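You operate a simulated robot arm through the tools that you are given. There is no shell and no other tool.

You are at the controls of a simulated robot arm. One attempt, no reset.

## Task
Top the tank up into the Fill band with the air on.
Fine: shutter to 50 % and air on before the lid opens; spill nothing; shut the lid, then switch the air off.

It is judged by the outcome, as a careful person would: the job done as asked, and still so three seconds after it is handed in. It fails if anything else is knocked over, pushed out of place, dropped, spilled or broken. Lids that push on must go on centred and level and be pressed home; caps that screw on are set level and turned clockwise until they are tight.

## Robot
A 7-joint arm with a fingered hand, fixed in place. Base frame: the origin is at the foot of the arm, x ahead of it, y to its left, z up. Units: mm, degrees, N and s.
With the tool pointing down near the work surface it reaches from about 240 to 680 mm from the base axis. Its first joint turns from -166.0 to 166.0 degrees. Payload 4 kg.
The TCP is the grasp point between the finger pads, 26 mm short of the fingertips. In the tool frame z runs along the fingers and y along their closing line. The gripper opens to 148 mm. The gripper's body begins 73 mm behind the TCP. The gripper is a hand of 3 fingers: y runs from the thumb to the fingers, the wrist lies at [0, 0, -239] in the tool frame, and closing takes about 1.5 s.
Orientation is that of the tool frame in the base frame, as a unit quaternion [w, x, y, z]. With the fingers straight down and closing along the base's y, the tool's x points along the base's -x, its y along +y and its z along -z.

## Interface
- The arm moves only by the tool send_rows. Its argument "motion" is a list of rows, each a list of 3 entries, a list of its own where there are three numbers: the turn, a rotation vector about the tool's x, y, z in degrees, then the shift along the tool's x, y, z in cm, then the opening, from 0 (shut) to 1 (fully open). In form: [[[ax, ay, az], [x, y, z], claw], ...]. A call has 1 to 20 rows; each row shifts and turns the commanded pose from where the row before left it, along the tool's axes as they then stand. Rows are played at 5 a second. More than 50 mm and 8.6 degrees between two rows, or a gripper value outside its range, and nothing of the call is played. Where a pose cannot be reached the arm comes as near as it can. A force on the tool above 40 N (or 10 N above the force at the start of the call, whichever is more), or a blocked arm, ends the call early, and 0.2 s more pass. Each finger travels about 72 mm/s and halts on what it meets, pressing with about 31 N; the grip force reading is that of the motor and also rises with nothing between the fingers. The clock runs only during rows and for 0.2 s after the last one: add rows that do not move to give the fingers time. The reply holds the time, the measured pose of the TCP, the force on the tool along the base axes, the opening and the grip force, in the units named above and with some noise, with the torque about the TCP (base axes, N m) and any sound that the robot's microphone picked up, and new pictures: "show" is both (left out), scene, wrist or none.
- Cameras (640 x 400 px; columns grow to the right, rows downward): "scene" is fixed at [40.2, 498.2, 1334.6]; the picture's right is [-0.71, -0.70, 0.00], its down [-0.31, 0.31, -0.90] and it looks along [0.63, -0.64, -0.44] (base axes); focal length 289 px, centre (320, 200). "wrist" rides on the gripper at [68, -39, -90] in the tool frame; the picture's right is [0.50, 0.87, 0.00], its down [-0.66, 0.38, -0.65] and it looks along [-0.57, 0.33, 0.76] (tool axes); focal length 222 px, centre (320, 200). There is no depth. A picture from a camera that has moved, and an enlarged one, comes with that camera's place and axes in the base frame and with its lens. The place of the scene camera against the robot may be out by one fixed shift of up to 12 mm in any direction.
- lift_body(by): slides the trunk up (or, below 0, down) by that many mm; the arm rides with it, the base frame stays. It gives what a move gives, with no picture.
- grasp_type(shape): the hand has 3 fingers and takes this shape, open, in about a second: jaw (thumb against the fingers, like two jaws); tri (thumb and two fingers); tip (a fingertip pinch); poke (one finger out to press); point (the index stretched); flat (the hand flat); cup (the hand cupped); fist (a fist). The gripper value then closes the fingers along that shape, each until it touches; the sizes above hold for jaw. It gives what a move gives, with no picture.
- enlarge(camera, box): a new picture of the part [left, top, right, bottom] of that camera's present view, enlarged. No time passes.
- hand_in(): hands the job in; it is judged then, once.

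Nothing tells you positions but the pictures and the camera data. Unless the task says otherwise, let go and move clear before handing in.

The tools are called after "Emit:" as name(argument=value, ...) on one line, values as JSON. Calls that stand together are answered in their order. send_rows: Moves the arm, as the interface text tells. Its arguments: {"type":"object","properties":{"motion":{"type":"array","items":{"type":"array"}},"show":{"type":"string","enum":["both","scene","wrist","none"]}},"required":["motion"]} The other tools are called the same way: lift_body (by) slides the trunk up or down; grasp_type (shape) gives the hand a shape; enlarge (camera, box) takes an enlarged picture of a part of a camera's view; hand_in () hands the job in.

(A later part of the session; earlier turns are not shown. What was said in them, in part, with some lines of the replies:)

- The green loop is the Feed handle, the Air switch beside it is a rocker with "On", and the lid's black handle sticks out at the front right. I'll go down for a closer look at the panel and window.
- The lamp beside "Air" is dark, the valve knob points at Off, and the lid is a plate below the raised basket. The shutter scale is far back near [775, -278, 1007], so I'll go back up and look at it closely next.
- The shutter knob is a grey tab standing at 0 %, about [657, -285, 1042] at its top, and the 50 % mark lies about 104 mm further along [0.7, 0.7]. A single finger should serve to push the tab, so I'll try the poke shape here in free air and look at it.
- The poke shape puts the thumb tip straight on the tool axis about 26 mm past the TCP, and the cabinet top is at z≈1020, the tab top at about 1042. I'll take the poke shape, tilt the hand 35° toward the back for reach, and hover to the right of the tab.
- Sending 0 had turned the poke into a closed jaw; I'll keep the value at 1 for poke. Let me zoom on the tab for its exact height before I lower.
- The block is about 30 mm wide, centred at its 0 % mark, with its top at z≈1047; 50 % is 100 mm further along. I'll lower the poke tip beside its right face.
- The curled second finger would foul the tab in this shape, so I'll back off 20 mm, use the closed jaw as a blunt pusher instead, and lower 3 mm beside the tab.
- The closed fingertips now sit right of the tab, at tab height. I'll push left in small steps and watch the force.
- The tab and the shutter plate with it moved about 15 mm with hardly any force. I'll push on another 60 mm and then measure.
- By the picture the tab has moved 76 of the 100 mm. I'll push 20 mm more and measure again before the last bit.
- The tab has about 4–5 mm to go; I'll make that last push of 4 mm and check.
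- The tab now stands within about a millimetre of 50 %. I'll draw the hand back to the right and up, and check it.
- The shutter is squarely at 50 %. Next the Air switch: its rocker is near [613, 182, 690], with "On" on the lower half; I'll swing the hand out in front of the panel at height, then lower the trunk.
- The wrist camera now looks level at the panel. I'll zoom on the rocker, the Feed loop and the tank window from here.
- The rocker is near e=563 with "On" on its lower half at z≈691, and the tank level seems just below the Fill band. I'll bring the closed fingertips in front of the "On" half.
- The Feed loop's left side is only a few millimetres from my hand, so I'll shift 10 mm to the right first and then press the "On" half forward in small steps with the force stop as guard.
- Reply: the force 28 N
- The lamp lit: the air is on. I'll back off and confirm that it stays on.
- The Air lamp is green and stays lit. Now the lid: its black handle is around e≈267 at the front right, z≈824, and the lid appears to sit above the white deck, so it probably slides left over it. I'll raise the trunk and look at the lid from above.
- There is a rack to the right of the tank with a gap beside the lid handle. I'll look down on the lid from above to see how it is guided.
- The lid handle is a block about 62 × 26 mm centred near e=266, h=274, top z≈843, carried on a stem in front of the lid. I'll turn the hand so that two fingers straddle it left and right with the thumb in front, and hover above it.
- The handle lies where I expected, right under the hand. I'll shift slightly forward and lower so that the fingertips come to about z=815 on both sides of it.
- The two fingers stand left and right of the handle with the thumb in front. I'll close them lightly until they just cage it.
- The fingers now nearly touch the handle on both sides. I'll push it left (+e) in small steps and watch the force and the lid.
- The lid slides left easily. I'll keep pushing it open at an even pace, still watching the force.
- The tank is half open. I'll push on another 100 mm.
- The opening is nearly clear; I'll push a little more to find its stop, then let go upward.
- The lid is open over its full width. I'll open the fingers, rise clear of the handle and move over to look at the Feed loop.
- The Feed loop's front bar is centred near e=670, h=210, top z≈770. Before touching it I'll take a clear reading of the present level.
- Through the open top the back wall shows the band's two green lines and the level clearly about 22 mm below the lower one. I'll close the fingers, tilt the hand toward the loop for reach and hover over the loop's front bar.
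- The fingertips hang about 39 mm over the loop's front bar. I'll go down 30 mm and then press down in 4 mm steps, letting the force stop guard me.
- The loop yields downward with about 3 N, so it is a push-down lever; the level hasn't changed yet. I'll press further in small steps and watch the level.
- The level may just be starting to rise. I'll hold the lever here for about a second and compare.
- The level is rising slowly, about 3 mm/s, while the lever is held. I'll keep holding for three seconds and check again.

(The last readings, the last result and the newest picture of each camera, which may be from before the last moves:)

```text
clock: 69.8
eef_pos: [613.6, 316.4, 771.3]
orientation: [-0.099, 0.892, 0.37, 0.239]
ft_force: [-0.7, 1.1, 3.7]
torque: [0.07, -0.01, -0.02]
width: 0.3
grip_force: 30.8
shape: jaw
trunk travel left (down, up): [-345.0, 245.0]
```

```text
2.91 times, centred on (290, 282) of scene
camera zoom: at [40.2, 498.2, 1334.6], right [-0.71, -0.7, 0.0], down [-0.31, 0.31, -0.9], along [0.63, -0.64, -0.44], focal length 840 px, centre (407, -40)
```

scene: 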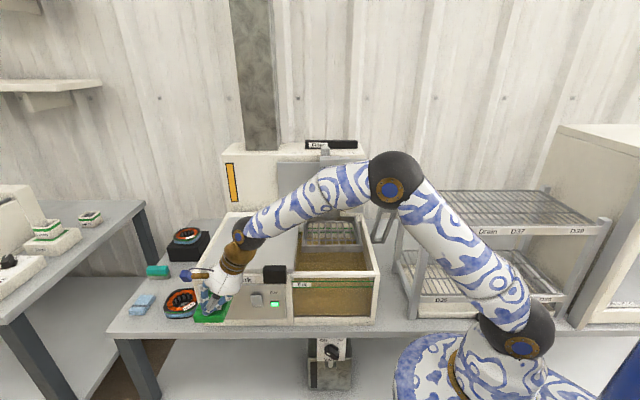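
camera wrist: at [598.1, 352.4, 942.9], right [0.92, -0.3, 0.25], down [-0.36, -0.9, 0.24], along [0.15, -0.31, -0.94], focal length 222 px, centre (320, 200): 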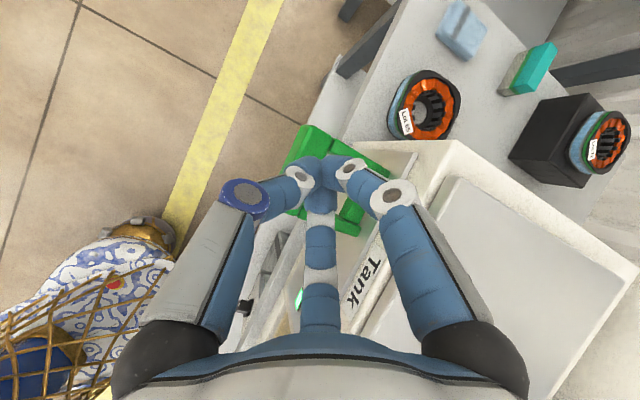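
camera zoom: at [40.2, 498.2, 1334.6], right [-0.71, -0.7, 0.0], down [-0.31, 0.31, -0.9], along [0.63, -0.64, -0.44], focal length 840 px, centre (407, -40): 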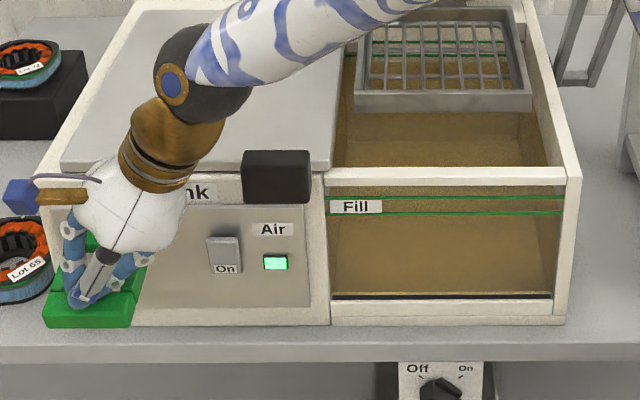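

The level is now about 9 mm below the lower line and rising steadily. I'll hold about four seconds more.

Emit:
send_rows(motion=[[[0, 0, 0], [0, 0, 0], 0], [[0, 0, 0], [0, 0, 0], 0], [[0, 0, 0], [0, 0, 0], 0], [[0, 0, 0], [0, 0, 0], 0], [[0, 0, 0], [0, 0, 0], 0], [[0, 0, 0], [0, 0, 0], 0], [[0, 0, 0], [0, 0, 0], 0], [[0, 0, 0], [0, 0, 0], 0], [[0, 0, 0], [0, 0, 0], 0], [[0, 0, 0], [0, 0, 0], 0], [[0, 0, 0], [0, 0, 0], 0], [[0, 0, 0], [0, 0, 0], 0], [[0, 0, 0], [0, 0, 0], 0], [[0, 0, 0], [0, 0, 0], 0], [[0, 0, 0], [0, 0, 0], 0], [[0, 0, 0], [0, 0, 0], 0], [[0, 0, 0], [0, 0, 0], 0], [[0, 0, 0], [0, 0, 0], 0], [[0, 0, 0], [0, 0, 0], 0]], show="none")

Emit:
enlarge(camera="scene", box=[310, 218, 360, 250])

```text
clock: 73.8
eef_pos: [613.2, 315.9, 769.8]
orientation: [-0.099, 0.892, 0.37, 0.238]
ft_force: [-0.3, 1.8, 4.6]
torque: [0.09, 0.03, -0.01]
width: 0.3
grip_force: 31.7
shape: jaw
trunk travel left (down, up): [-345.0, 245.0]
```

```text
12.50 times, centred on (335, 234) of scene
camera zoom: at [40.2, 498.2, 1334.6], right [-0.71, -0.7, 0.0], down [-0.31, 0.31, -0.9], along [0.63, -0.64, -0.44], focal length 3610 px, centre (132, -225)
```

zoom: 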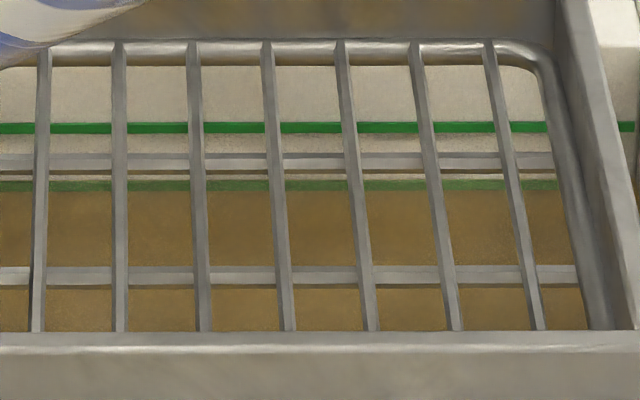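

The level has reached the lower line of the band. Two more seconds should bring it to about the middle.

Emit:
send_rows(motion=[[[0, 0, 0], [0, 0, 0], 0], [[0, 0, 0], [0, 0, 0], 0], [[0, 0, 0], [0, 0, 0], 0], [[0, 0, 0], [0, 0, 0], 0], [[0, 0, 0], [0, 0, 0], 0], [[0, 0, 0], [0, 0, 0], 0], [[0, 0, 0], [0, 0, 0], 0], [[0, 0, 0], [0, 0, 0], 0], [[0, 0, 0], [0, 0, 0], 0], [[0, 0, 0], [0, 0, 0], 0]], show="none")

Emit:
enlarge(camera="scene", box=[310, 218, 360, 250])

```text
clock: 76.0
eef_pos: [612.5, 315.9, 770.4]
orientation: [-0.099, 0.892, 0.37, 0.24]
ft_force: [-0.2, 0.9, 3.3]
torque: [0.08, 0.04, 0.07]
width: 0.2
grip_force: 31.2
shape: jaw
trunk travel left (down, up): [-345.0, 245.0]
```

```text
12.50 times, centred on (335, 234) of scene
camera zoom: at [40.2, 498.2, 1334.6], right [-0.71, -0.7, 0.0], down [-0.31, 0.31, -0.9], along [0.63, -0.64, -0.44], focal length 3610 px, centre (132, -225)
```

zoom: 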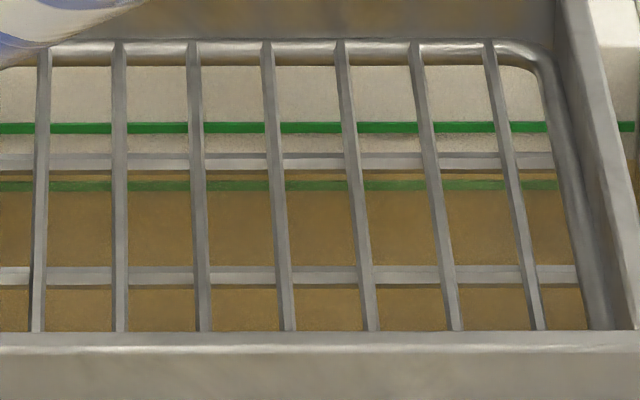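

The level is now near the middle of the band, hidden just behind the basket's cross bar. I'll release the lever at once by rising.

Emit:
send_rows(motion=[[[0, 0, 0], [1.5, 0, -2.6], 0], [[0, 0, 0], [2.0, 0, -3.46], 0], [[0, 0, 0], [2.0, 0, -3.46], 0]], show="scene")

Emit:
enlarge(camera="scene", box=[310, 218, 360, 250])

Emit:
enlarge(camera="scene", box=[180, 215, 400, 350])

```text
clock: 76.8
eef_pos: [614.9, 314.6, 881.2]
orientation: [-0.1, 0.892, 0.37, 0.239]
ft_force: [0.7, -0.2, -0.2]
torque: [0.02, 0.02, 0.04]
width: 0.3
grip_force: 30.9
shape: jaw
trunk travel left (down, up): [-345.0, 245.0]
```

scene: 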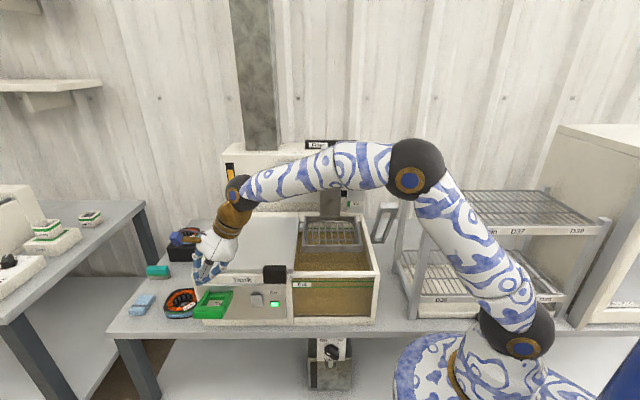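

```text
12.50 times, centred on (335, 234) of scene
camera zoom: at [40.2, 498.2, 1334.6], right [-0.71, -0.7, 0.0], down [-0.31, 0.31, -0.9], along [0.63, -0.64, -0.44], focal length 3610 px, centre (132, -225)
```

zoom: 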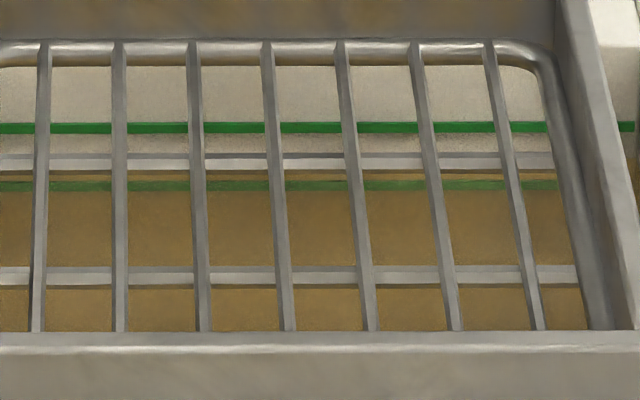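

```text
2.91 times, centred on (290, 282) of scene
camera zoom: at [40.2, 498.2, 1334.6], right [-0.71, -0.7, 0.0], down [-0.31, 0.31, -0.9], along [0.63, -0.64, -0.44], focal length 840 px, centre (407, -40)
```

zoom: 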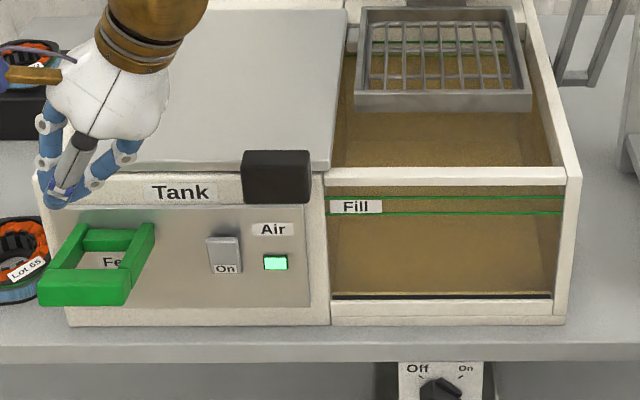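

The lever sprang back by itself. I'll confirm the level at the strip left of the basket.

Emit:
enlarge(camera="scene", box=[292, 222, 316, 242])

Emit:
enlarge(camera="scene", box=[350, 222, 374, 242])

Emit:
enlarge(camera="scene", box=[285, 270, 385, 327])

```text
16.00 times, centred on (304, 232) of scene
camera zoom: at [40.2, 498.2, 1334.6], right [-0.71, -0.7, 0.0], down [-0.31, 0.31, -0.9], along [0.63, -0.64, -0.44], focal length 4621 px, centre (576, -312)
```

zoom: 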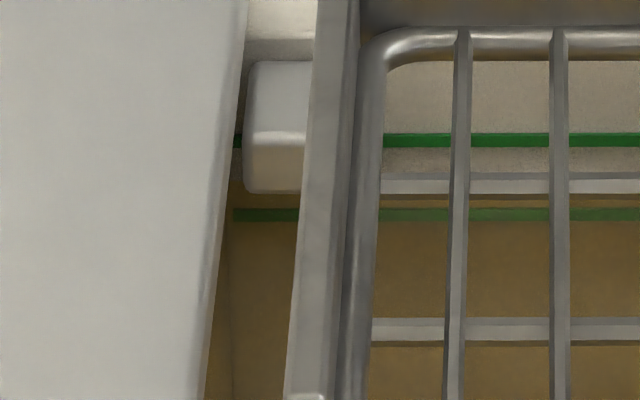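

```text
16.00 times, centred on (362, 232) of scene
camera zoom: at [40.2, 498.2, 1334.6], right [-0.71, -0.7, 0.0], down [-0.31, 0.31, -0.9], along [0.63, -0.64, -0.44], focal length 4621 px, centre (-352, -312)
```

zoom: 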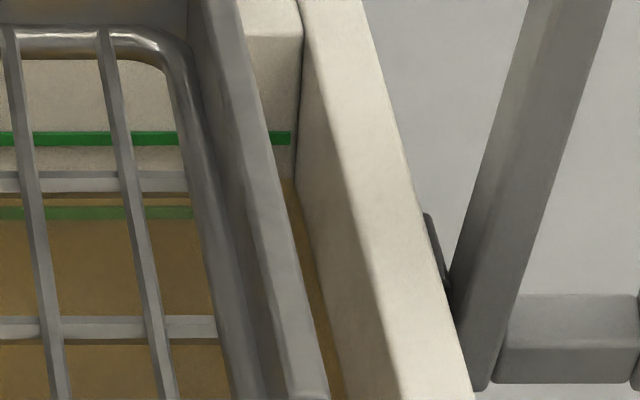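

```text
6.40 times, centred on (335, 298) of scene
camera zoom: at [40.2, 498.2, 1334.6], right [-0.71, -0.7, 0.0], down [-0.31, 0.31, -0.9], along [0.63, -0.64, -0.44], focal length 1848 px, centre (224, -430)
```

zoom: 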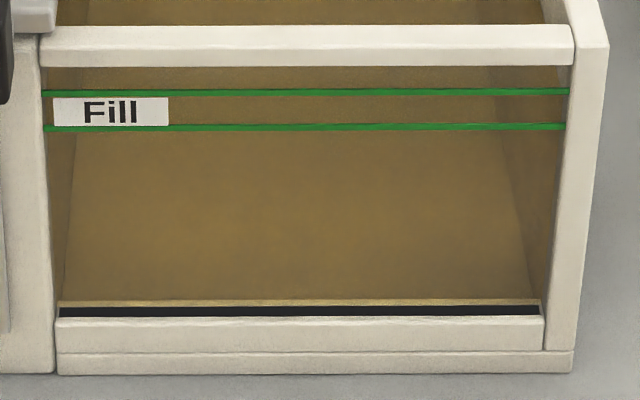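

The level sits at the middle of the Fill band (back wall: upper line 137, level 178, lower line 212). Now I'll go back over the lid handle, near e=503, to close the lid.

Emit:
send_rows(motion=[[[0, 0, 0], [2.0, 0, -3.46], 0.69], [[0, 0, 0], [2.0, 0, -3.46], 0.69], [[0, -7.5, 0], [0, 0, 0], 0.69], [[0, -7.5, 0], [0, 0, 0], 0.69], [[0, -7.5, 0], [0, 0, 0], 0.69], [[0, -7.5, 0], [0, 0, 0], 0.69], [[0, 0, 0], [-3.85, 1.04, 0], 0.69], [[0, 0, 0], [-3.85, 1.04, 0], 0.69], [[0, 0, 0], [-3.85, 1.04, 0], 0.69], [[0, 0, 0], [-3.85, 1.04, 0], 0.69], [[0, 0, 0], [0, 0, 0], 0.69]])

Emit:
enlarge(camera="wrist", box=[260, 50, 420, 180])

```text
clock: 79.2
eef_pos: [501.3, 161.3, 934.7]
orientation: [0.0, 0.924, 0.383, 0.0]
ft_force: [0.0, -0.5, -0.5]
torque: [0.0, 0.01, 0.03]
width: 102.0
grip_force: 0.1
shape: jaw
out of reach, approached as far as the arm can: row 5, 6
trunk travel left (down, up): [-345.0, 245.0]
camera wrist: at [521.9, 235.8, 1023.6], right [0.97, -0.26, 0.0], down [-0.2, -0.73, 0.65], along [-0.17, -0.63, -0.76], focal length 222 px, centre (320, 200)
```

scene: 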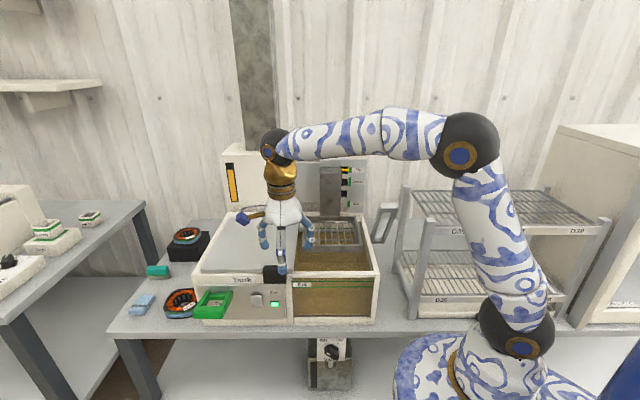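
wrist: 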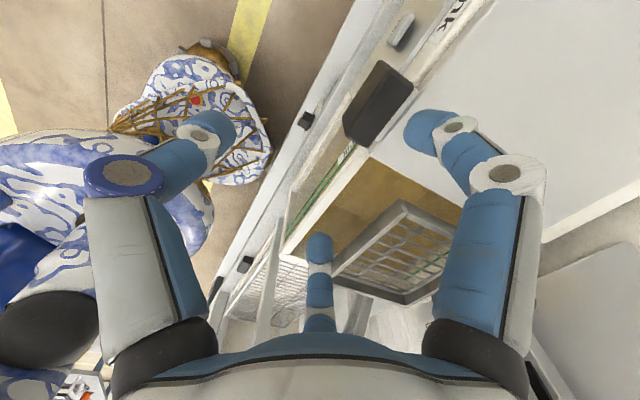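

```text
3.08 times, centred on (340, 115) of wrist
camera zoom: at [521.9, 235.8, 1023.6], right [0.97, -0.26, 0.0], down [-0.2, -0.73, 0.65], along [-0.17, -0.63, -0.76], focal length 684 px, centre (258, 462)
```

zoom: 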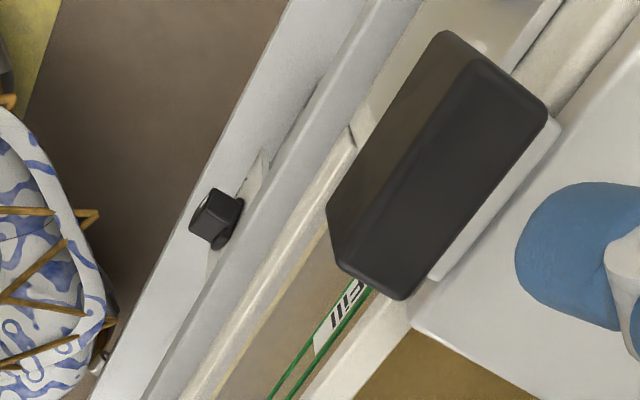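

I ended 37 mm short because the arm briefly hit its reach; the handle is at about e=506, h=274. I'll centre over it and lower the fingers on both sides again.

Emit:
send_rows(motion=[[[0, 0, 0], [1.85, 0.68, 0], 0.69], [[0, 0, 0], [1.85, 0.68, 0], 0.69], [[0, 0, 0], [0, 0, 0], 0.69]])

Emit:
enlarge(camera="wrist", box=[260, 50, 420, 180])

```text
clock: 80.0
eef_pos: [537.3, 178.2, 933.0]
orientation: [0.001, 0.924, 0.383, 0.0]
ft_force: [0.5, 0.6, -0.3]
torque: [-0.02, 0.03, -0.02]
width: 101.7
grip_force: 0.1
shape: jaw
trunk travel left (down, up): [-345.0, 245.0]
camera wrist: at [559.0, 254.1, 1023.3], right [0.97, -0.26, 0.0], down [-0.19, -0.73, 0.65], along [-0.17, -0.63, -0.76], focal length 222 px, centre (320, 200)
```

scene: 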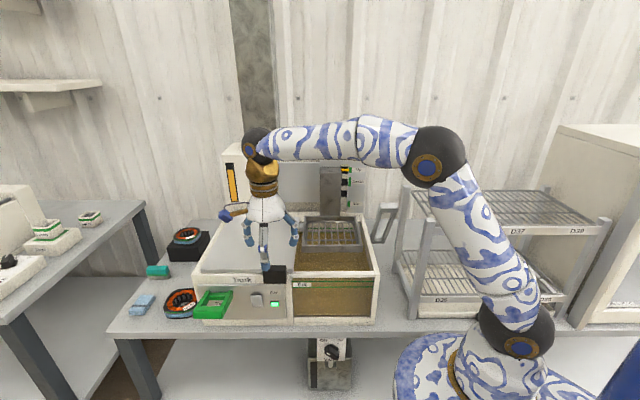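
wrist: 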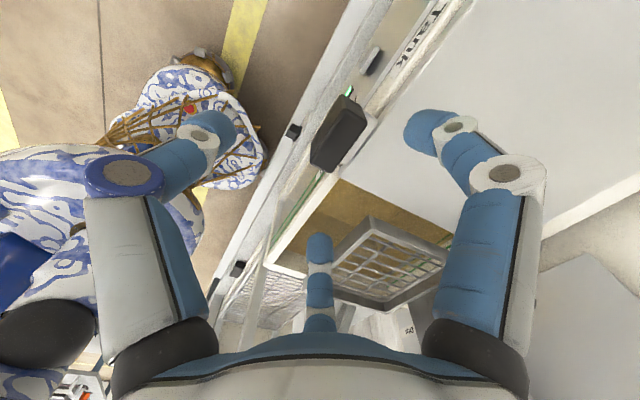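

```text
3.08 times, centred on (340, 115) of wrist
camera zoom: at [559.0, 254.1, 1023.3], right [0.97, -0.26, 0.0], down [-0.19, -0.73, 0.65], along [-0.17, -0.63, -0.76], focal length 684 px, centre (258, 462)
```

zoom: 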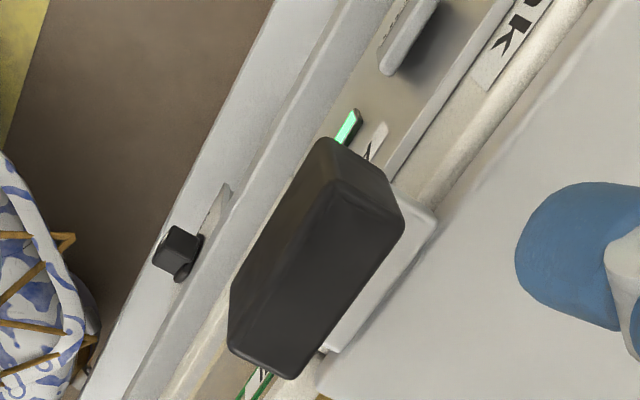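

Emit:
send_rows(motion=[[[0, 0, 0], [0.2, 0, 2.9], 0.69], [[0, 0, 0], [0, 0, 2.9], 0.69], [[0, 0, 0], [0, 0, 2.0], 0.69], [[0, 0, 0], [0, 0, 1.3], 0.69], [[0, 0, 0], [0, 0, 0], 0.6], [[0, 0, 0], [0, 0, 0], 0.52], [[0, 0, 0], [0, 0, 0], 0.52], [[0, 0, 0], [0, 0, 0], 0.52]])

Emit:
enlarge(camera="scene", box=[200, 200, 400, 330])

```text
clock: 81.8
eef_pos: [539.7, 180.5, 841.4]
orientation: [0.0, 0.924, 0.383, 0.0]
ft_force: [-0.5, -0.7, -0.3]
torque: [-0.03, -0.01, 0.03]
width: 78.9
grip_force: 0.0
shape: jaw
trunk travel left (down, up): [-345.0, 245.0]
camera wrist: at [560.6, 256.0, 932.3], right [0.97, -0.26, 0.0], down [-0.19, -0.73, 0.65], along [-0.17, -0.63, -0.76], focal length 222 px, centre (320, 200)
```

scene: 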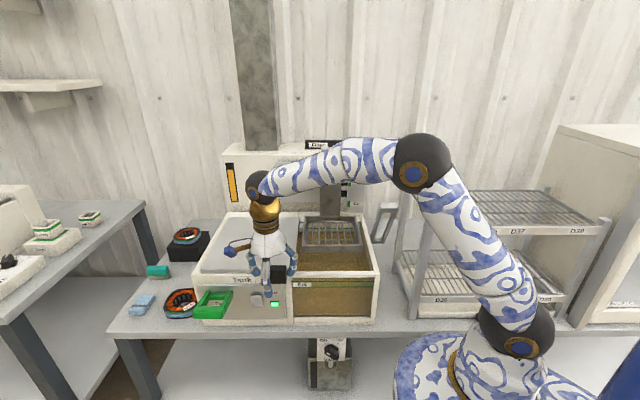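
wrist: 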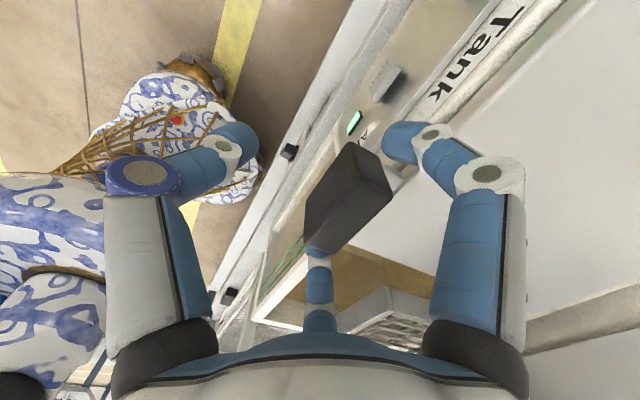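

```text
3.08 times, centred on (300, 265) of scene
camera zoom: at [40.2, 498.2, 1334.6], right [-0.71, -0.7, 0.0], down [-0.31, 0.31, -0.9], along [0.63, -0.64, -0.44], focal length 889 px, centre (382, 0)
```

zoom: 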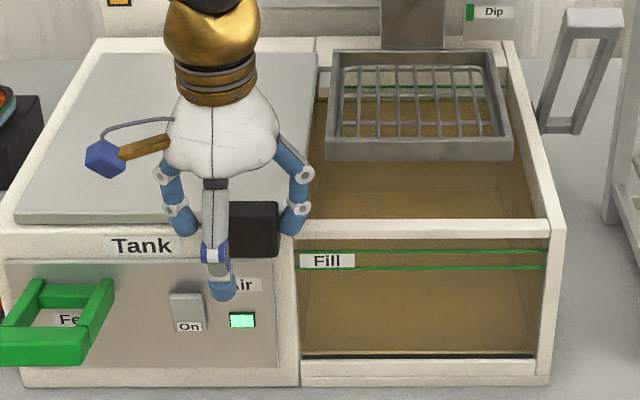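

Caged again. I'll slide the lid back to the right at the same pace, stopping short of closed to check.

Emit:
send_rows(motion=[[[0, 0, 0], [-1.2, 0, 0], 0.52], [[0, 0, 0], [-1.5, 0, 0], 0.52], [[0, 0, 0], [-1.5, 0, 0], 0.52], [[0, 0, 0], [-1.5, 0, 0], 0.52], [[0, 0, 0], [-1.5, 0, 0], 0.52], [[0, 0, 0], [-1.5, 0, 0], 0.52], [[0, 0, 0], [-1.5, 0, 0], 0.52], [[0, 0, 0], [-1.5, 0, 0], 0.52], [[0, 0, 0], [-1.5, 0, 0], 0.52], [[0, 0, 0], [-1.5, 0, 0], 0.52], [[0, 0, 0], [-1.5, 0, 0], 0.52], [[0, 0, 0], [-1.5, 0, 0], 0.52], [[0, 0, 0], [-1.5, 0, 0], 0.52], [[0, 0, 0], [-1.5, 0, 0], 0.52], [[0, 0, 0], [-1.0, 0, 0], 0.52]])

Emit:
enlarge(camera="scene", box=[280, 200, 400, 300])

```text
clock: 85.0
eef_pos: [385.6, 27.8, 841.1]
orientation: [0.0, 0.923, 0.384, 0.0]
ft_force: [1.6, 1.3, 0.8]
torque: [0.06, -0.06, 0.06]
width: 79.2
grip_force: 0.1
shape: jaw
trunk travel left (down, up): [-345.0, 245.0]
camera wrist: at [406.7, 102.7, 931.4], right [0.97, -0.26, 0.0], down [-0.19, -0.73, 0.65], along [-0.17, -0.63, -0.76], focal length 222 px, centre (320, 200)
```

scene: 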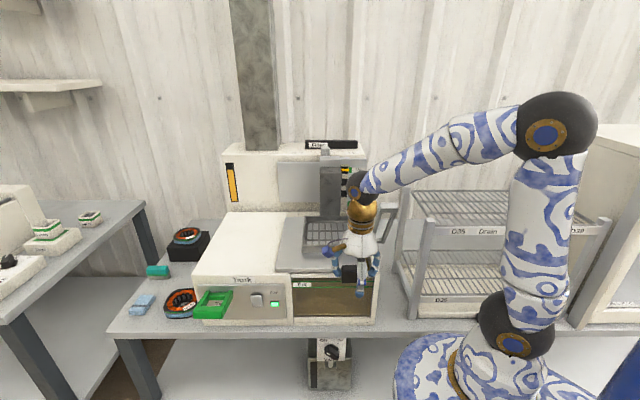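
wrist: 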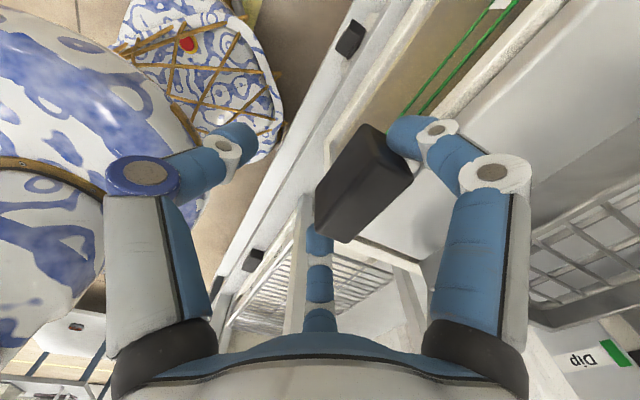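

```text
4.00 times, centred on (340, 250) of scene
camera zoom: at [40.2, 498.2, 1334.6], right [-0.71, -0.7, 0.0], down [-0.31, 0.31, -0.9], along [0.63, -0.64, -0.44], focal length 1155 px, centre (240, 0)
```

zoom: 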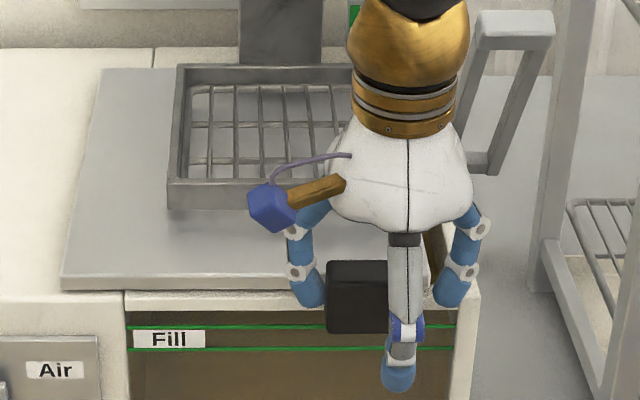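

About 33 mm remain. I'll go on 24 mm and then in small steps until the lid meets its stop.

Emit:
send_rows(motion=[[[0, 0, 0], [-1.2, 0, 0], 0.52], [[0, 0, 0], [-1.2, 0, 0], 0.52], [[0, 0, 0], [-0.4, 0, 0], 0.52], [[0, 0, 0], [-0.4, 0, 0], 0.52], [[0, 0, 0], [0, 0, 0], 0.52]])

Emit:
enlarge(camera="scene", box=[280, 200, 400, 300])

```text
clock: 86.2
eef_pos: [362.4, 4.3, 841.7]
orientation: [0.0, 0.924, 0.383, 0.0]
ft_force: [1.8, 1.7, 0.7]
torque: [0.03, 0.0, 0.1]
width: 79.4
grip_force: 0.0
shape: jaw
trunk travel left (down, up): [-345.0, 245.0]
camera wrist: at [384.4, 79.2, 931.5], right [0.97, -0.26, 0.0], down [-0.19, -0.73, 0.65], along [-0.17, -0.63, -0.76], focal length 222 px, centre (320, 200)
```

scene: 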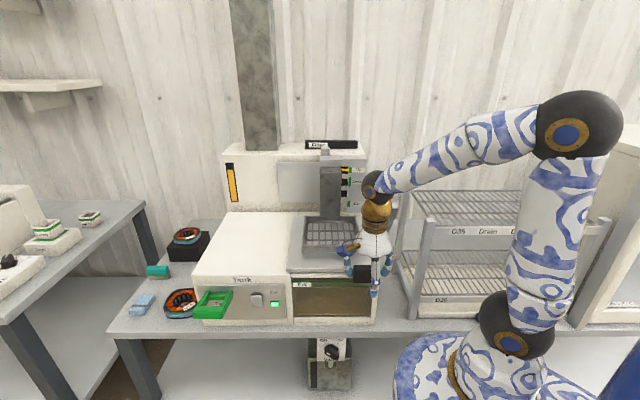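
wrist: 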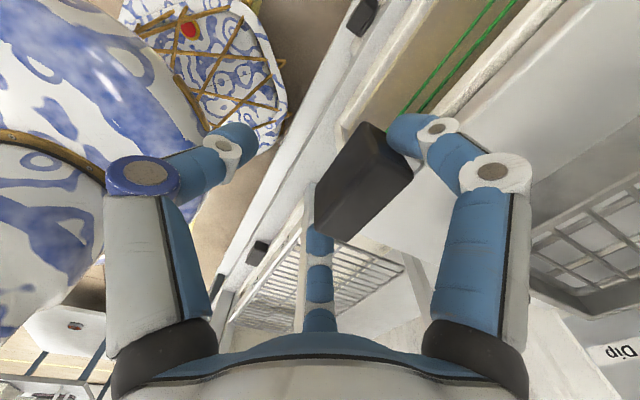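

```text
4.00 times, centred on (340, 250) of scene
camera zoom: at [40.2, 498.2, 1334.6], right [-0.71, -0.7, 0.0], down [-0.31, 0.31, -0.9], along [0.63, -0.64, -0.44], focal length 1155 px, centre (240, 0)
```

zoom: 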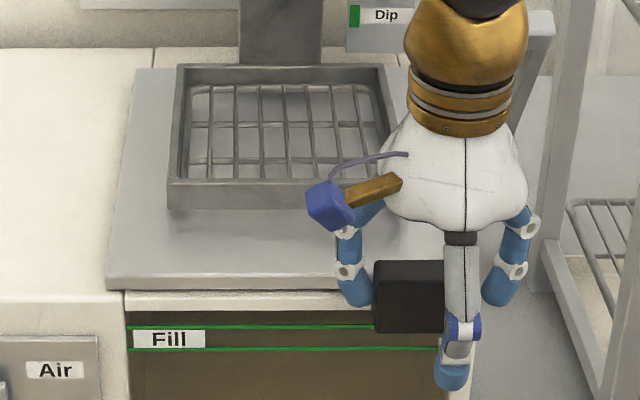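

About 3 mm remain; I'll push in 2 mm steps until the stop is felt.

Emit:
send_rows(motion=[[[0, 0, 0], [-0.2, 0, 0], 0.52], [[0, 0, 0], [-0.2, 0, 0], 0.52], [[0, 0, 0], [-0.2, 0, 0], 0.52], [[0, 0, 0], [0, 0, 0], 0.52]], show="none")

Emit:
enlarge(camera="scene", box=[280, 200, 400, 300])

```text
clock: 87.2
eef_pos: [359.3, 0.1, 842.0]
orientation: [-0.001, 0.924, 0.383, 0.0]
ft_force: [2.6, 3.5, -0.7]
torque: [0.09, -0.04, 0.14]
width: 80.6
grip_force: 0.1
shape: jaw
trunk travel left (down, up): [-345.0, 245.0]
```

```text
4.00 times, centred on (340, 250) of scene
camera zoom: at [40.2, 498.2, 1334.6], right [-0.71, -0.7, 0.0], down [-0.31, 0.31, -0.9], along [0.63, -0.64, -0.44], focal length 1155 px, centre (240, 0)
```

zoom: 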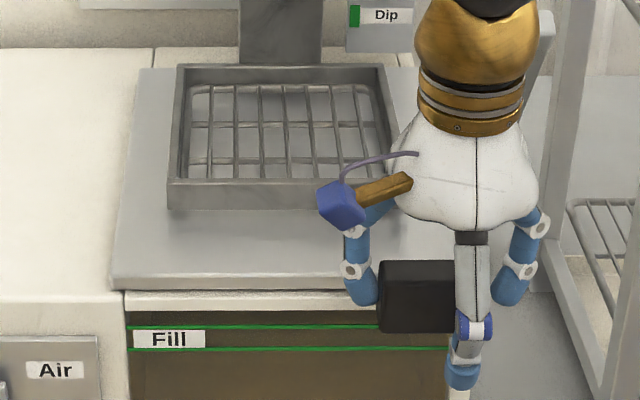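

The lid is back at its starting line. One more small push to be sure it is against the stop.

Emit:
send_rows(motion=[[[0, 0, 0], [-0.2, 0, 0], 0.52], [[0, 0, 0], [-0.2, 0, 0], 0.52], [[0, 0, 0], [0, 0, 0], 0.52]], show="none")

Emit:
enlarge(camera="scene", box=[280, 200, 400, 300])

```text
clock: 88.0
eef_pos: [356.5, -1.7, 842.1]
orientation: [0.001, 0.924, 0.383, 0.0]
ft_force: [4.1, 5.4, 0.6]
torque: [0.07, -0.08, 0.2]
width: 82.0
grip_force: 0.0
shape: jaw
trunk travel left (down, up): [-345.0, 245.0]
```

```text
4.00 times, centred on (340, 250) of scene
camera zoom: at [40.2, 498.2, 1334.6], right [-0.71, -0.7, 0.0], down [-0.31, 0.31, -0.9], along [0.63, -0.64, -0.44], focal length 1155 px, centre (240, 0)
```

zoom: 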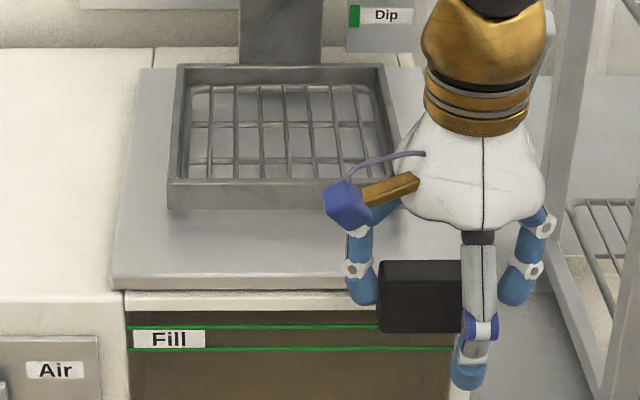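

The lid is firmly shut against its stop. I'll open the fingers, rise, and travel over to the front of the Air switch.

Emit:
send_rows(motion=[[[0, 0, 0], [0.8, 0, 0], 0.69], [[0, 0, 0], [0.5, 0, 0], 0.69], [[0, 0, 0], [0, 0, 0], 0.69], [[0, 0, 0], [0, 0, -4], 0.69], [[0, 0, 0], [0, 0, -4], 0.69], [[0, 0, 0], [0, 0, -4], 0.69], [[0, 0, 0], [3.6, -1.05, 0], 0.69], [[0, 0, 0], [3.6, -1.05, 0], 0.69], [[0, 0, 0], [3.6, -1.05, 0], 0.69], [[0, 0, 0], [3.6, -1.05, 0], 0.69], [[0, 0, 0], [3.6, -1.05, 0], 0.69], [[0, 0, 0], [3.6, -1.05, 0], 0.69], [[0, 0, 0], [3.6, -1.05, 0], 0.69], [[0, 0, 0], [3.6, -1.05, 0], 0.69], [[0, 0, 0], [0, 0, 0], 0]])

Emit:
enlarge(camera="scene", box=[280, 200, 400, 300])

```text
clock: 91.2
eef_pos: [509.8, 272.0, 962.7]
orientation: [0.0, 0.923, 0.384, 0.0]
ft_force: [-0.5, 0.0, -1.1]
torque: [-0.05, 0.04, -0.02]
width: 47.1
grip_force: 0.0
shape: jaw
trunk travel left (down, up): [-345.0, 245.0]
camera wrist: at [531.4, 347.1, 1052.7], right [0.97, -0.26, 0.0], down [-0.19, -0.73, 0.65], along [-0.17, -0.63, -0.76], focal length 222 px, centre (320, 200)
```

scene: 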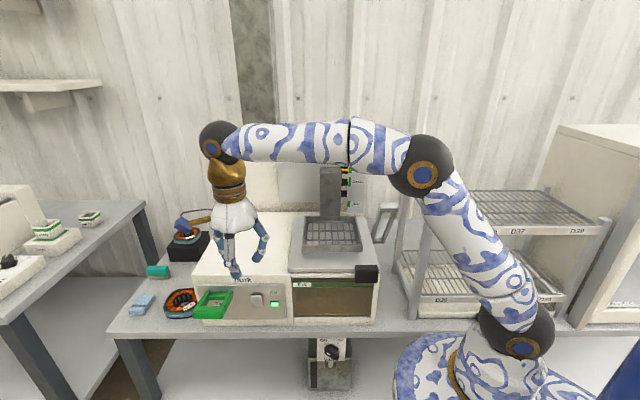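
wrist: 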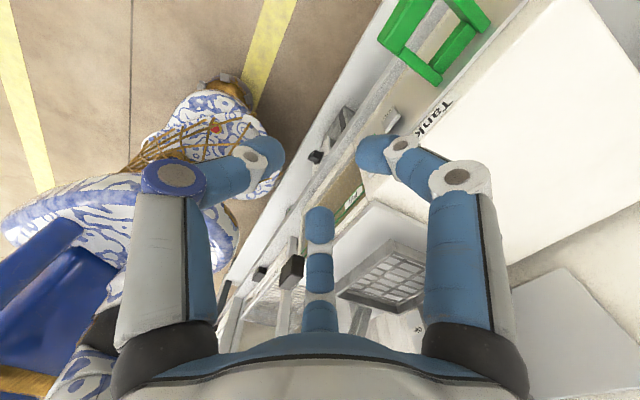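

```text
4.00 times, centred on (340, 250) of scene
camera zoom: at [40.2, 498.2, 1334.6], right [-0.71, -0.7, 0.0], down [-0.31, 0.31, -0.9], along [0.63, -0.64, -0.44], focal length 1155 px, centre (240, 0)
```

zoom: 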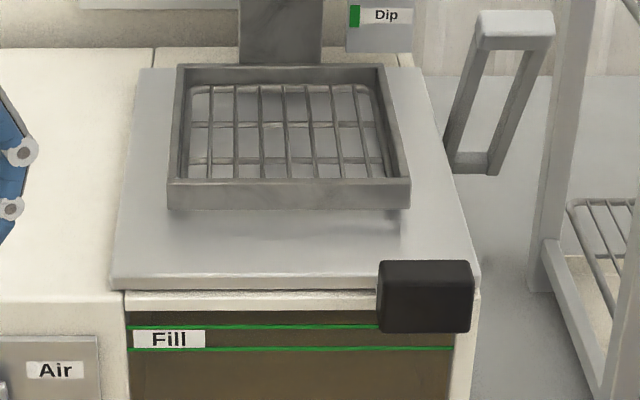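

The lid looks exactly as at the start. Now I'll turn the hand to the pressing pose used before, closed fingers tilted toward the panel.

Emit:
send_rows(motion=[[[0, 0, -7.5], [0, 0, 0], 0], [[0, 0, -7.5], [0, 0, 0], 0], [[0, 0, -7.5], [0, 0, 0], 0], [[0, 0, -7.5], [0, 0, 0], 0], [[0, 0, -7.5], [0, 0, 0], 0], [[0, 0, -7.5], [0, 0, 0], 0], [[0, 0, -7.5], [0, 0, 0], 0], [[0, 0, -7.5], [0, 0, 0], 0], [[-3.571, -6.186, 0], [0, 0, 0], 0], [[-3.571, -6.186, 0], [0, 0, 0], 0], [[-3.571, -6.186, 0], [0, 0, 0], 0], [[-3.571, -6.186, 0], [0, 0, 0], 0], [[-3.571, -6.186, 0], [0, 0, 0], 0], [[-3.571, -6.186, 0], [0, 0, 0], 0], [[-3.571, -6.186, 0], [0, 0, 0], 0], [[0, 0, 0], [0, 0, 0], 0]])

```text
clock: 94.6
eef_pos: [508.8, 269.2, 962.6]
orientation: [0.421, 0.55, 0.719, -0.056]
ft_force: [0.0, 0.4, -0.8]
torque: [0.0, -0.01, -0.03]
width: 0.0
grip_force: 30.9
shape: jaw
trunk travel left (down, up): [-345.0, 245.0]
camera wrist: at [426.3, 353.2, 960.4], right [0.71, 0.71, 0.0], down [-0.01, 0.01, 1.0], along [0.71, -0.71, 0.02], focal length 222 px, centre (320, 200)
```

scene: 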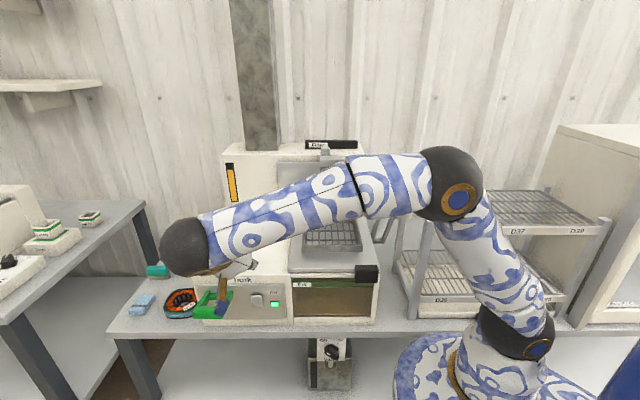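
wrist: 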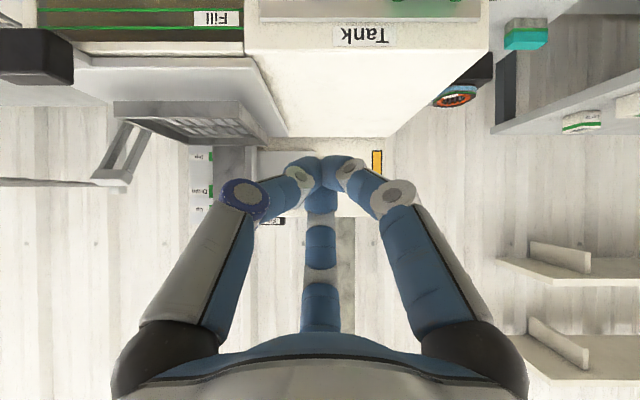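

Emit:
lift_body(by=-216)

Emit:
send_rows(motion=[[[0, 0, 0], [0.3, 0.52, 0], 0], [[0, 0, 0], [0, 0, 0], 0]])

Emit:
enlarge(camera="wrist", box=[180, 60, 460, 260])

Emit:
enlarge(camera="wrist", box=[0, 90, 240, 310])

```text
clock: 96.9
eef_pos: [509.9, 270.1, 746.6]
orientation: [0.42, 0.551, 0.719, -0.055]
ft_force: [0.1, 0.5, 0.4]
torque: [-0.01, -0.02, 0.0]
width: 0.0
grip_force: 31.1
shape: jaw
trunk travel left (down, up): [-129.0, 461.0]
```

```text
clock: 97.5
eef_pos: [513.4, 273.0, 747.4]
orientation: [0.419, 0.551, 0.719, -0.056]
ft_force: [-0.5, -0.1, -0.1]
torque: [0.02, 0.01, 0.02]
width: 0.0
grip_force: 31.0
shape: jaw
trunk travel left (down, up): [-129.0, 461.0]
camera wrist: at [430.5, 357.4, 745.0], right [0.71, 0.71, 0.0], down [-0.01, 0.01, 1.0], along [0.71, -0.71, 0.01], focal length 222 px, centre (320, 200)
```

scene: 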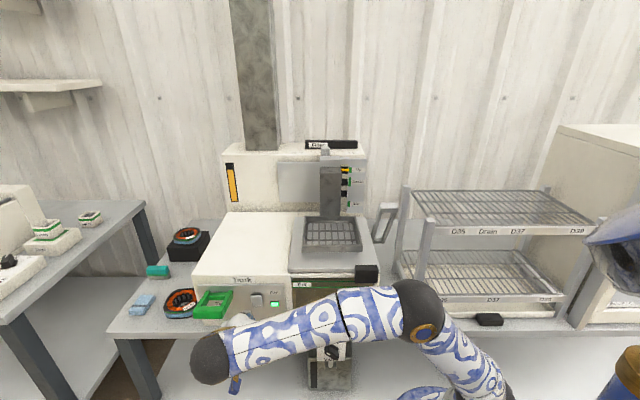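
wrist: 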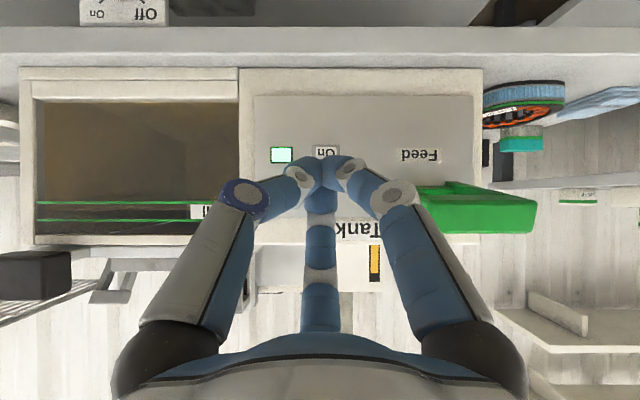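

```text
2.00 times, centred on (320, 160) of wrist
camera zoom: at [430.5, 357.4, 745.0], right [0.71, 0.71, 0.0], down [-0.01, 0.01, 1.0], along [0.71, -0.71, 0.01], focal length 444 px, centre (320, 280)
```

zoom: 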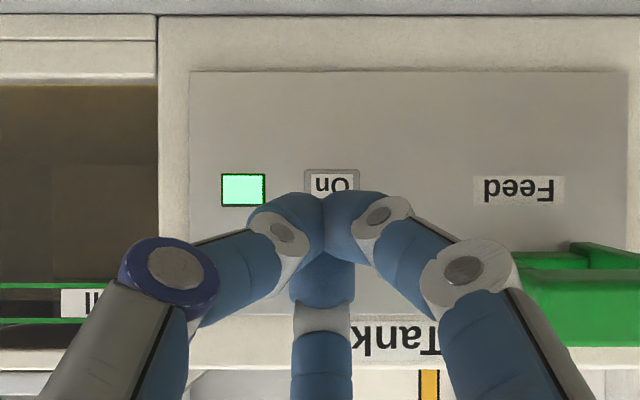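

```text
1.82 times, centred on (120, 200) of wrist
camera zoom: at [430.5, 357.4, 745.0], right [0.71, 0.71, 0.0], down [-0.01, 0.01, 1.0], along [0.71, -0.71, 0.01], focal length 404 px, centre (684, 200)
```

zoom: 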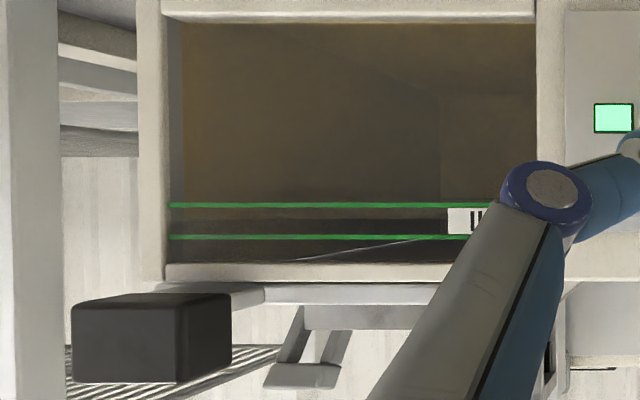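

In the front window too the level shows at the middle of the band. I'll approach the upper half of the rocker and press it to switch the air off.

Emit:
send_rows(motion=[[[0, 0, 0], [-1.95, 1.124, 2.68], 0], [[0, 0, 0], [-1.95, 1.124, 2.68], 0], [[0, 0, 0], [0, 0, 0], 0]], show="wrist")

Emit:
enlarge(camera="wrist", box=[200, 80, 440, 260])

```text
clock: 98.3
eef_pos: [562.7, 224.8, 747.2]
orientation: [0.419, 0.551, 0.719, -0.056]
ft_force: [0.5, 0.3, 0.7]
torque: [-0.01, 0.0, 0.01]
width: 0.0
grip_force: 31.0
shape: jaw
trunk travel left (down, up): [-129.0, 461.0]
camera wrist: at [479.6, 308.2, 745.3], right [0.71, 0.71, 0.0], down [-0.01, 0.01, 1.0], along [0.71, -0.71, 0.01], focal length 222 px, centre (320, 200)
```

wrist: 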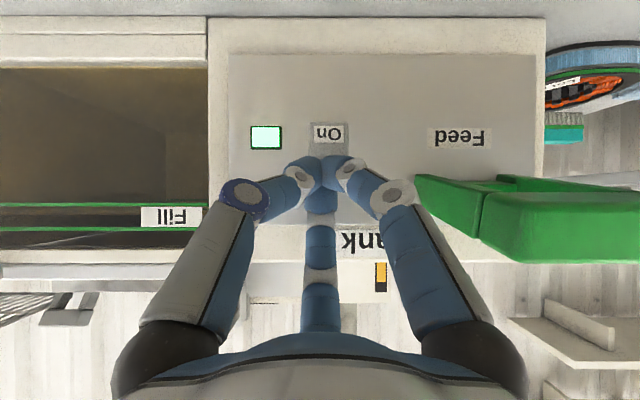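

```text
2.22 times, centred on (320, 170) of wrist
camera zoom: at [479.6, 308.2, 745.3], right [0.71, 0.71, 0.0], down [-0.01, 0.01, 1.0], along [0.71, -0.71, 0.01], focal length 494 px, centre (320, 267)
```

zoom: 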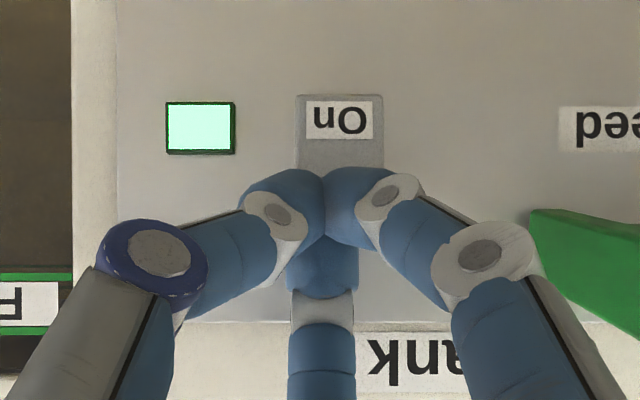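

Emit:
send_rows(motion=[[[0, 0, 0], [-0.223, 0.129, 0.306], 0], [[0, 0, 0], [-0.223, 0.129, 0.306], 0], [[0, 0, 0], [-0.223, 0.129, 0.306], 0], [[0, 0, 0], [-0.167, 0.096, 0.23], 0], [[0, 0, 0], [-0.167, 0.096, 0.23], 0]])

Emit:
enlarge(camera="wrist", box=[200, 80, 440, 260])

```text
clock: 99.5
eef_pos: [574.9, 212.1, 746.8]
orientation: [0.419, 0.551, 0.719, -0.055]
ft_force: [-0.3, -0.2, 0.1]
torque: [-0.01, 0.0, 0.03]
width: 0.0
grip_force: 30.7
shape: jaw
trunk travel left (down, up): [-129.0, 461.0]
camera wrist: at [493.0, 295.8, 744.6], right [0.71, 0.71, 0.0], down [-0.01, 0.01, 1.0], along [0.71, -0.71, 0.01], focal length 222 px, centre (320, 200)
```

scene: 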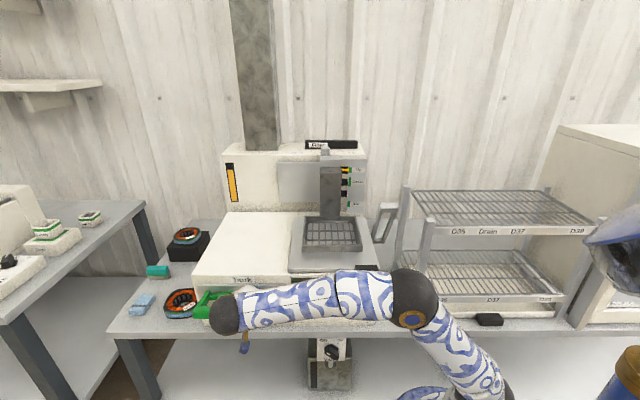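
wrist: 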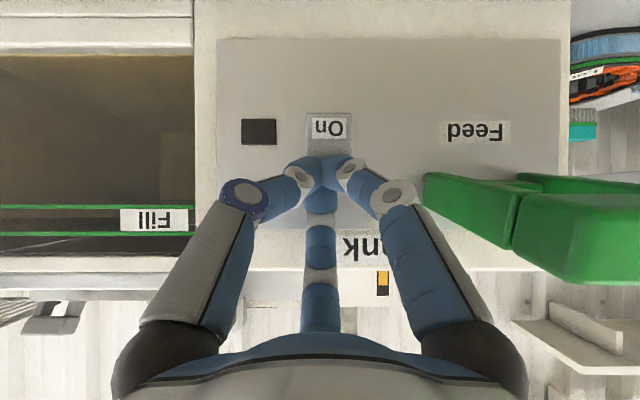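

```text
2.22 times, centred on (320, 170) of wrist
camera zoom: at [493.0, 295.8, 744.6], right [0.71, 0.71, 0.0], down [-0.01, 0.01, 1.0], along [0.71, -0.71, 0.01], focal length 494 px, centre (320, 267)
```

zoom: 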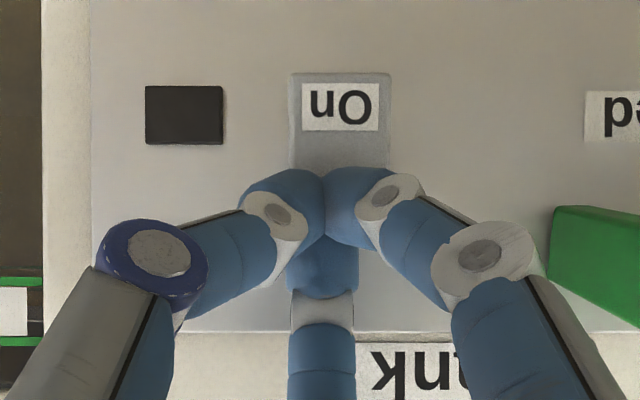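

The lamp is dark: the air is off. I'll back away and check everything once more.

Emit:
send_rows(motion=[[[0, 0, 0], [1.11, -0.64, -1.53], 0], [[0, 0, 0], [1.95, -1.124, -2.68], 0], [[0, 0, 0], [1.95, -1.124, -2.68], 0], [[0, 0, 0], [1.11, -0.64, -1.53], 0], [[0, 0, 0], [0, 0, 0], 0]], show="wrist")

Emit:
lift_body(by=350)

Emit:
send_rows(motion=[[[0, 0, 0], [0, 0, 0], 0], [[0, 0, 0], [0, 0, 0], 0]])

Emit:
enlarge(camera="scene", box=[180, 200, 400, 340])

Emit:
enlarge(camera="scene", box=[290, 130, 370, 180])

```text
clock: 100.7
eef_pos: [498.7, 289.6, 745.3]
orientation: [0.419, 0.552, 0.719, -0.056]
ft_force: [0.3, 0.3, -0.2]
torque: [-0.01, -0.03, -0.01]
width: 0.0
grip_force: 30.8
shape: jaw
trunk travel left (down, up): [-129.0, 461.0]
camera wrist: at [416.1, 373.7, 744.1], right [0.71, 0.71, 0.0], down [-0.01, 0.01, 1.0], along [0.71, -0.71, 0.01], focal length 222 px, centre (320, 200)
```

wrist: 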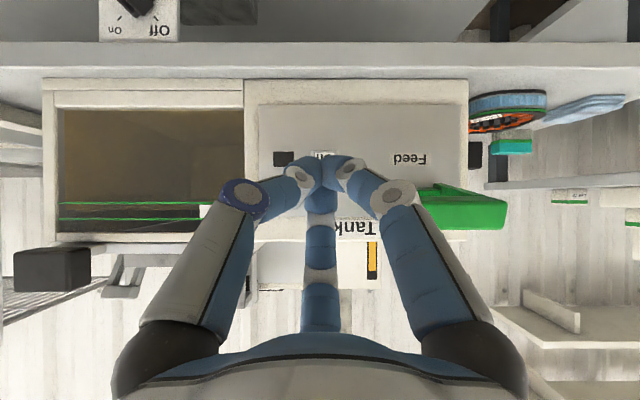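

```text
clock: 104.1
eef_pos: [498.7, 290.6, 1096.0]
orientation: [0.42, 0.55, 0.72, -0.055]
ft_force: [-1.1, 0.3, -0.6]
torque: [0.01, -0.03, 0.03]
width: 0.1
grip_force: 31.3
shape: jaw
trunk travel left (down, up): [-479.0, 111.0]
```

```text
clock: 104.7
eef_pos: [500.4, 289.0, 1094.8]
orientation: [0.419, 0.551, 0.719, -0.055]
ft_force: [-0.4, -0.2, -0.4]
torque: [-0.04, -0.03, 0.0]
width: 0.0
grip_force: 31.0
shape: jaw
trunk travel left (down, up): [-479.0, 111.0]
camera wrist: at [416.4, 373.6, 1094.1], right [0.71, 0.71, 0.0], down [-0.01, 0.01, 1.0], along [0.71, -0.71, 0.01], focal length 222 px, centre (320, 200)
```

scene: 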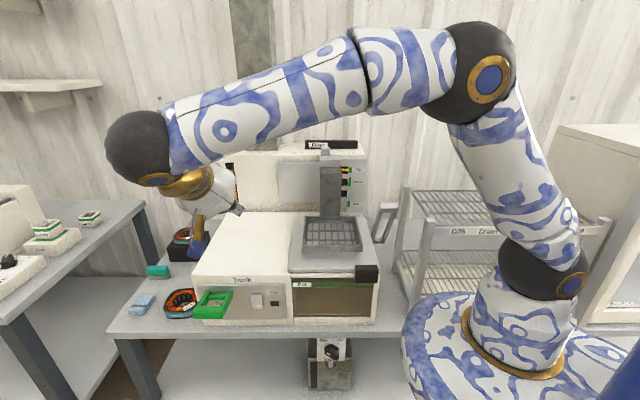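
wrist: 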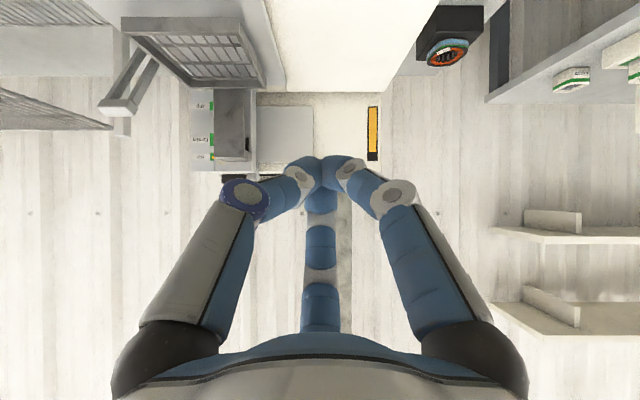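

```text
2.86 times, centred on (290, 270) of scene
camera zoom: at [40.2, 498.2, 1334.6], right [-0.71, -0.7, 0.0], down [-0.31, 0.31, -0.9], along [0.63, -0.64, -0.44], focal length 825 px, centre (406, 0)
```

zoom: 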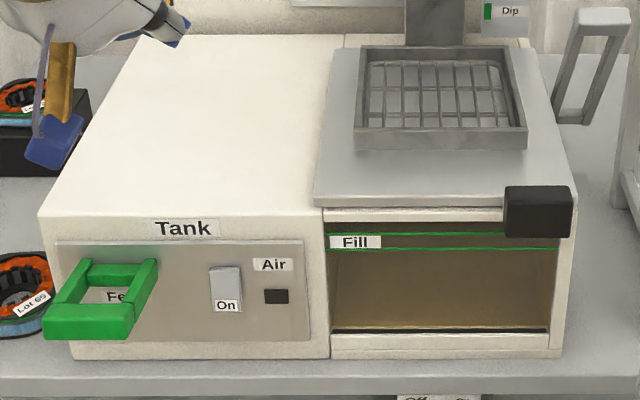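

```text
8.00 times, centred on (330, 155) of scene
camera zoom: at [40.2, 498.2, 1334.6], right [-0.71, -0.7, 0.0], down [-0.31, 0.31, -0.9], along [0.63, -0.64, -0.44], focal length 2311 px, centre (240, 560)
```

zoom: 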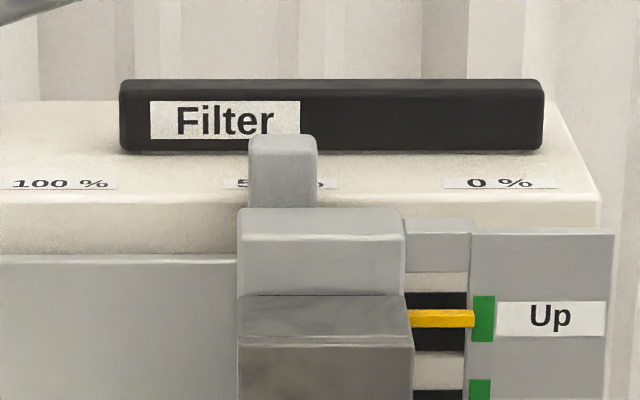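

The final state is as asked: the level is mid-band, the lid is shut on its stop, the air lamp is dark, the shutter is at 50 %, the Feed lever has sprung back, and nothing else has moved. The hand is clear, so I'm handing the job in.

Emit:
hand_in()

```text
The job is handed in.
```

The tank is topped up to about the middle of the Fill band, and I've handed the job in.

The steps, in the order you asked for:
- **Shutter:** pushed from 0 % to the 50 % mark, checked in both cameras.
- **Air on:** switched on before I touched the lid; the lamp lit and stayed lit throughout.
- **Lid open:** slid fully to the left over the deck.
- **Feed:** held the Feed lever down until the level was mid-band, then let go. The lever sprang back on its own and the level held. I saw no spills.
- **Lid shut:** slid back firmly against its stop, in the same position as at the start.
- **Air off:** switched off only after the lid was shut; the lamp is dark.

The hand is clear of the machine and, in the final pictures, nothing else has moved. The shutter is still at 50 %.
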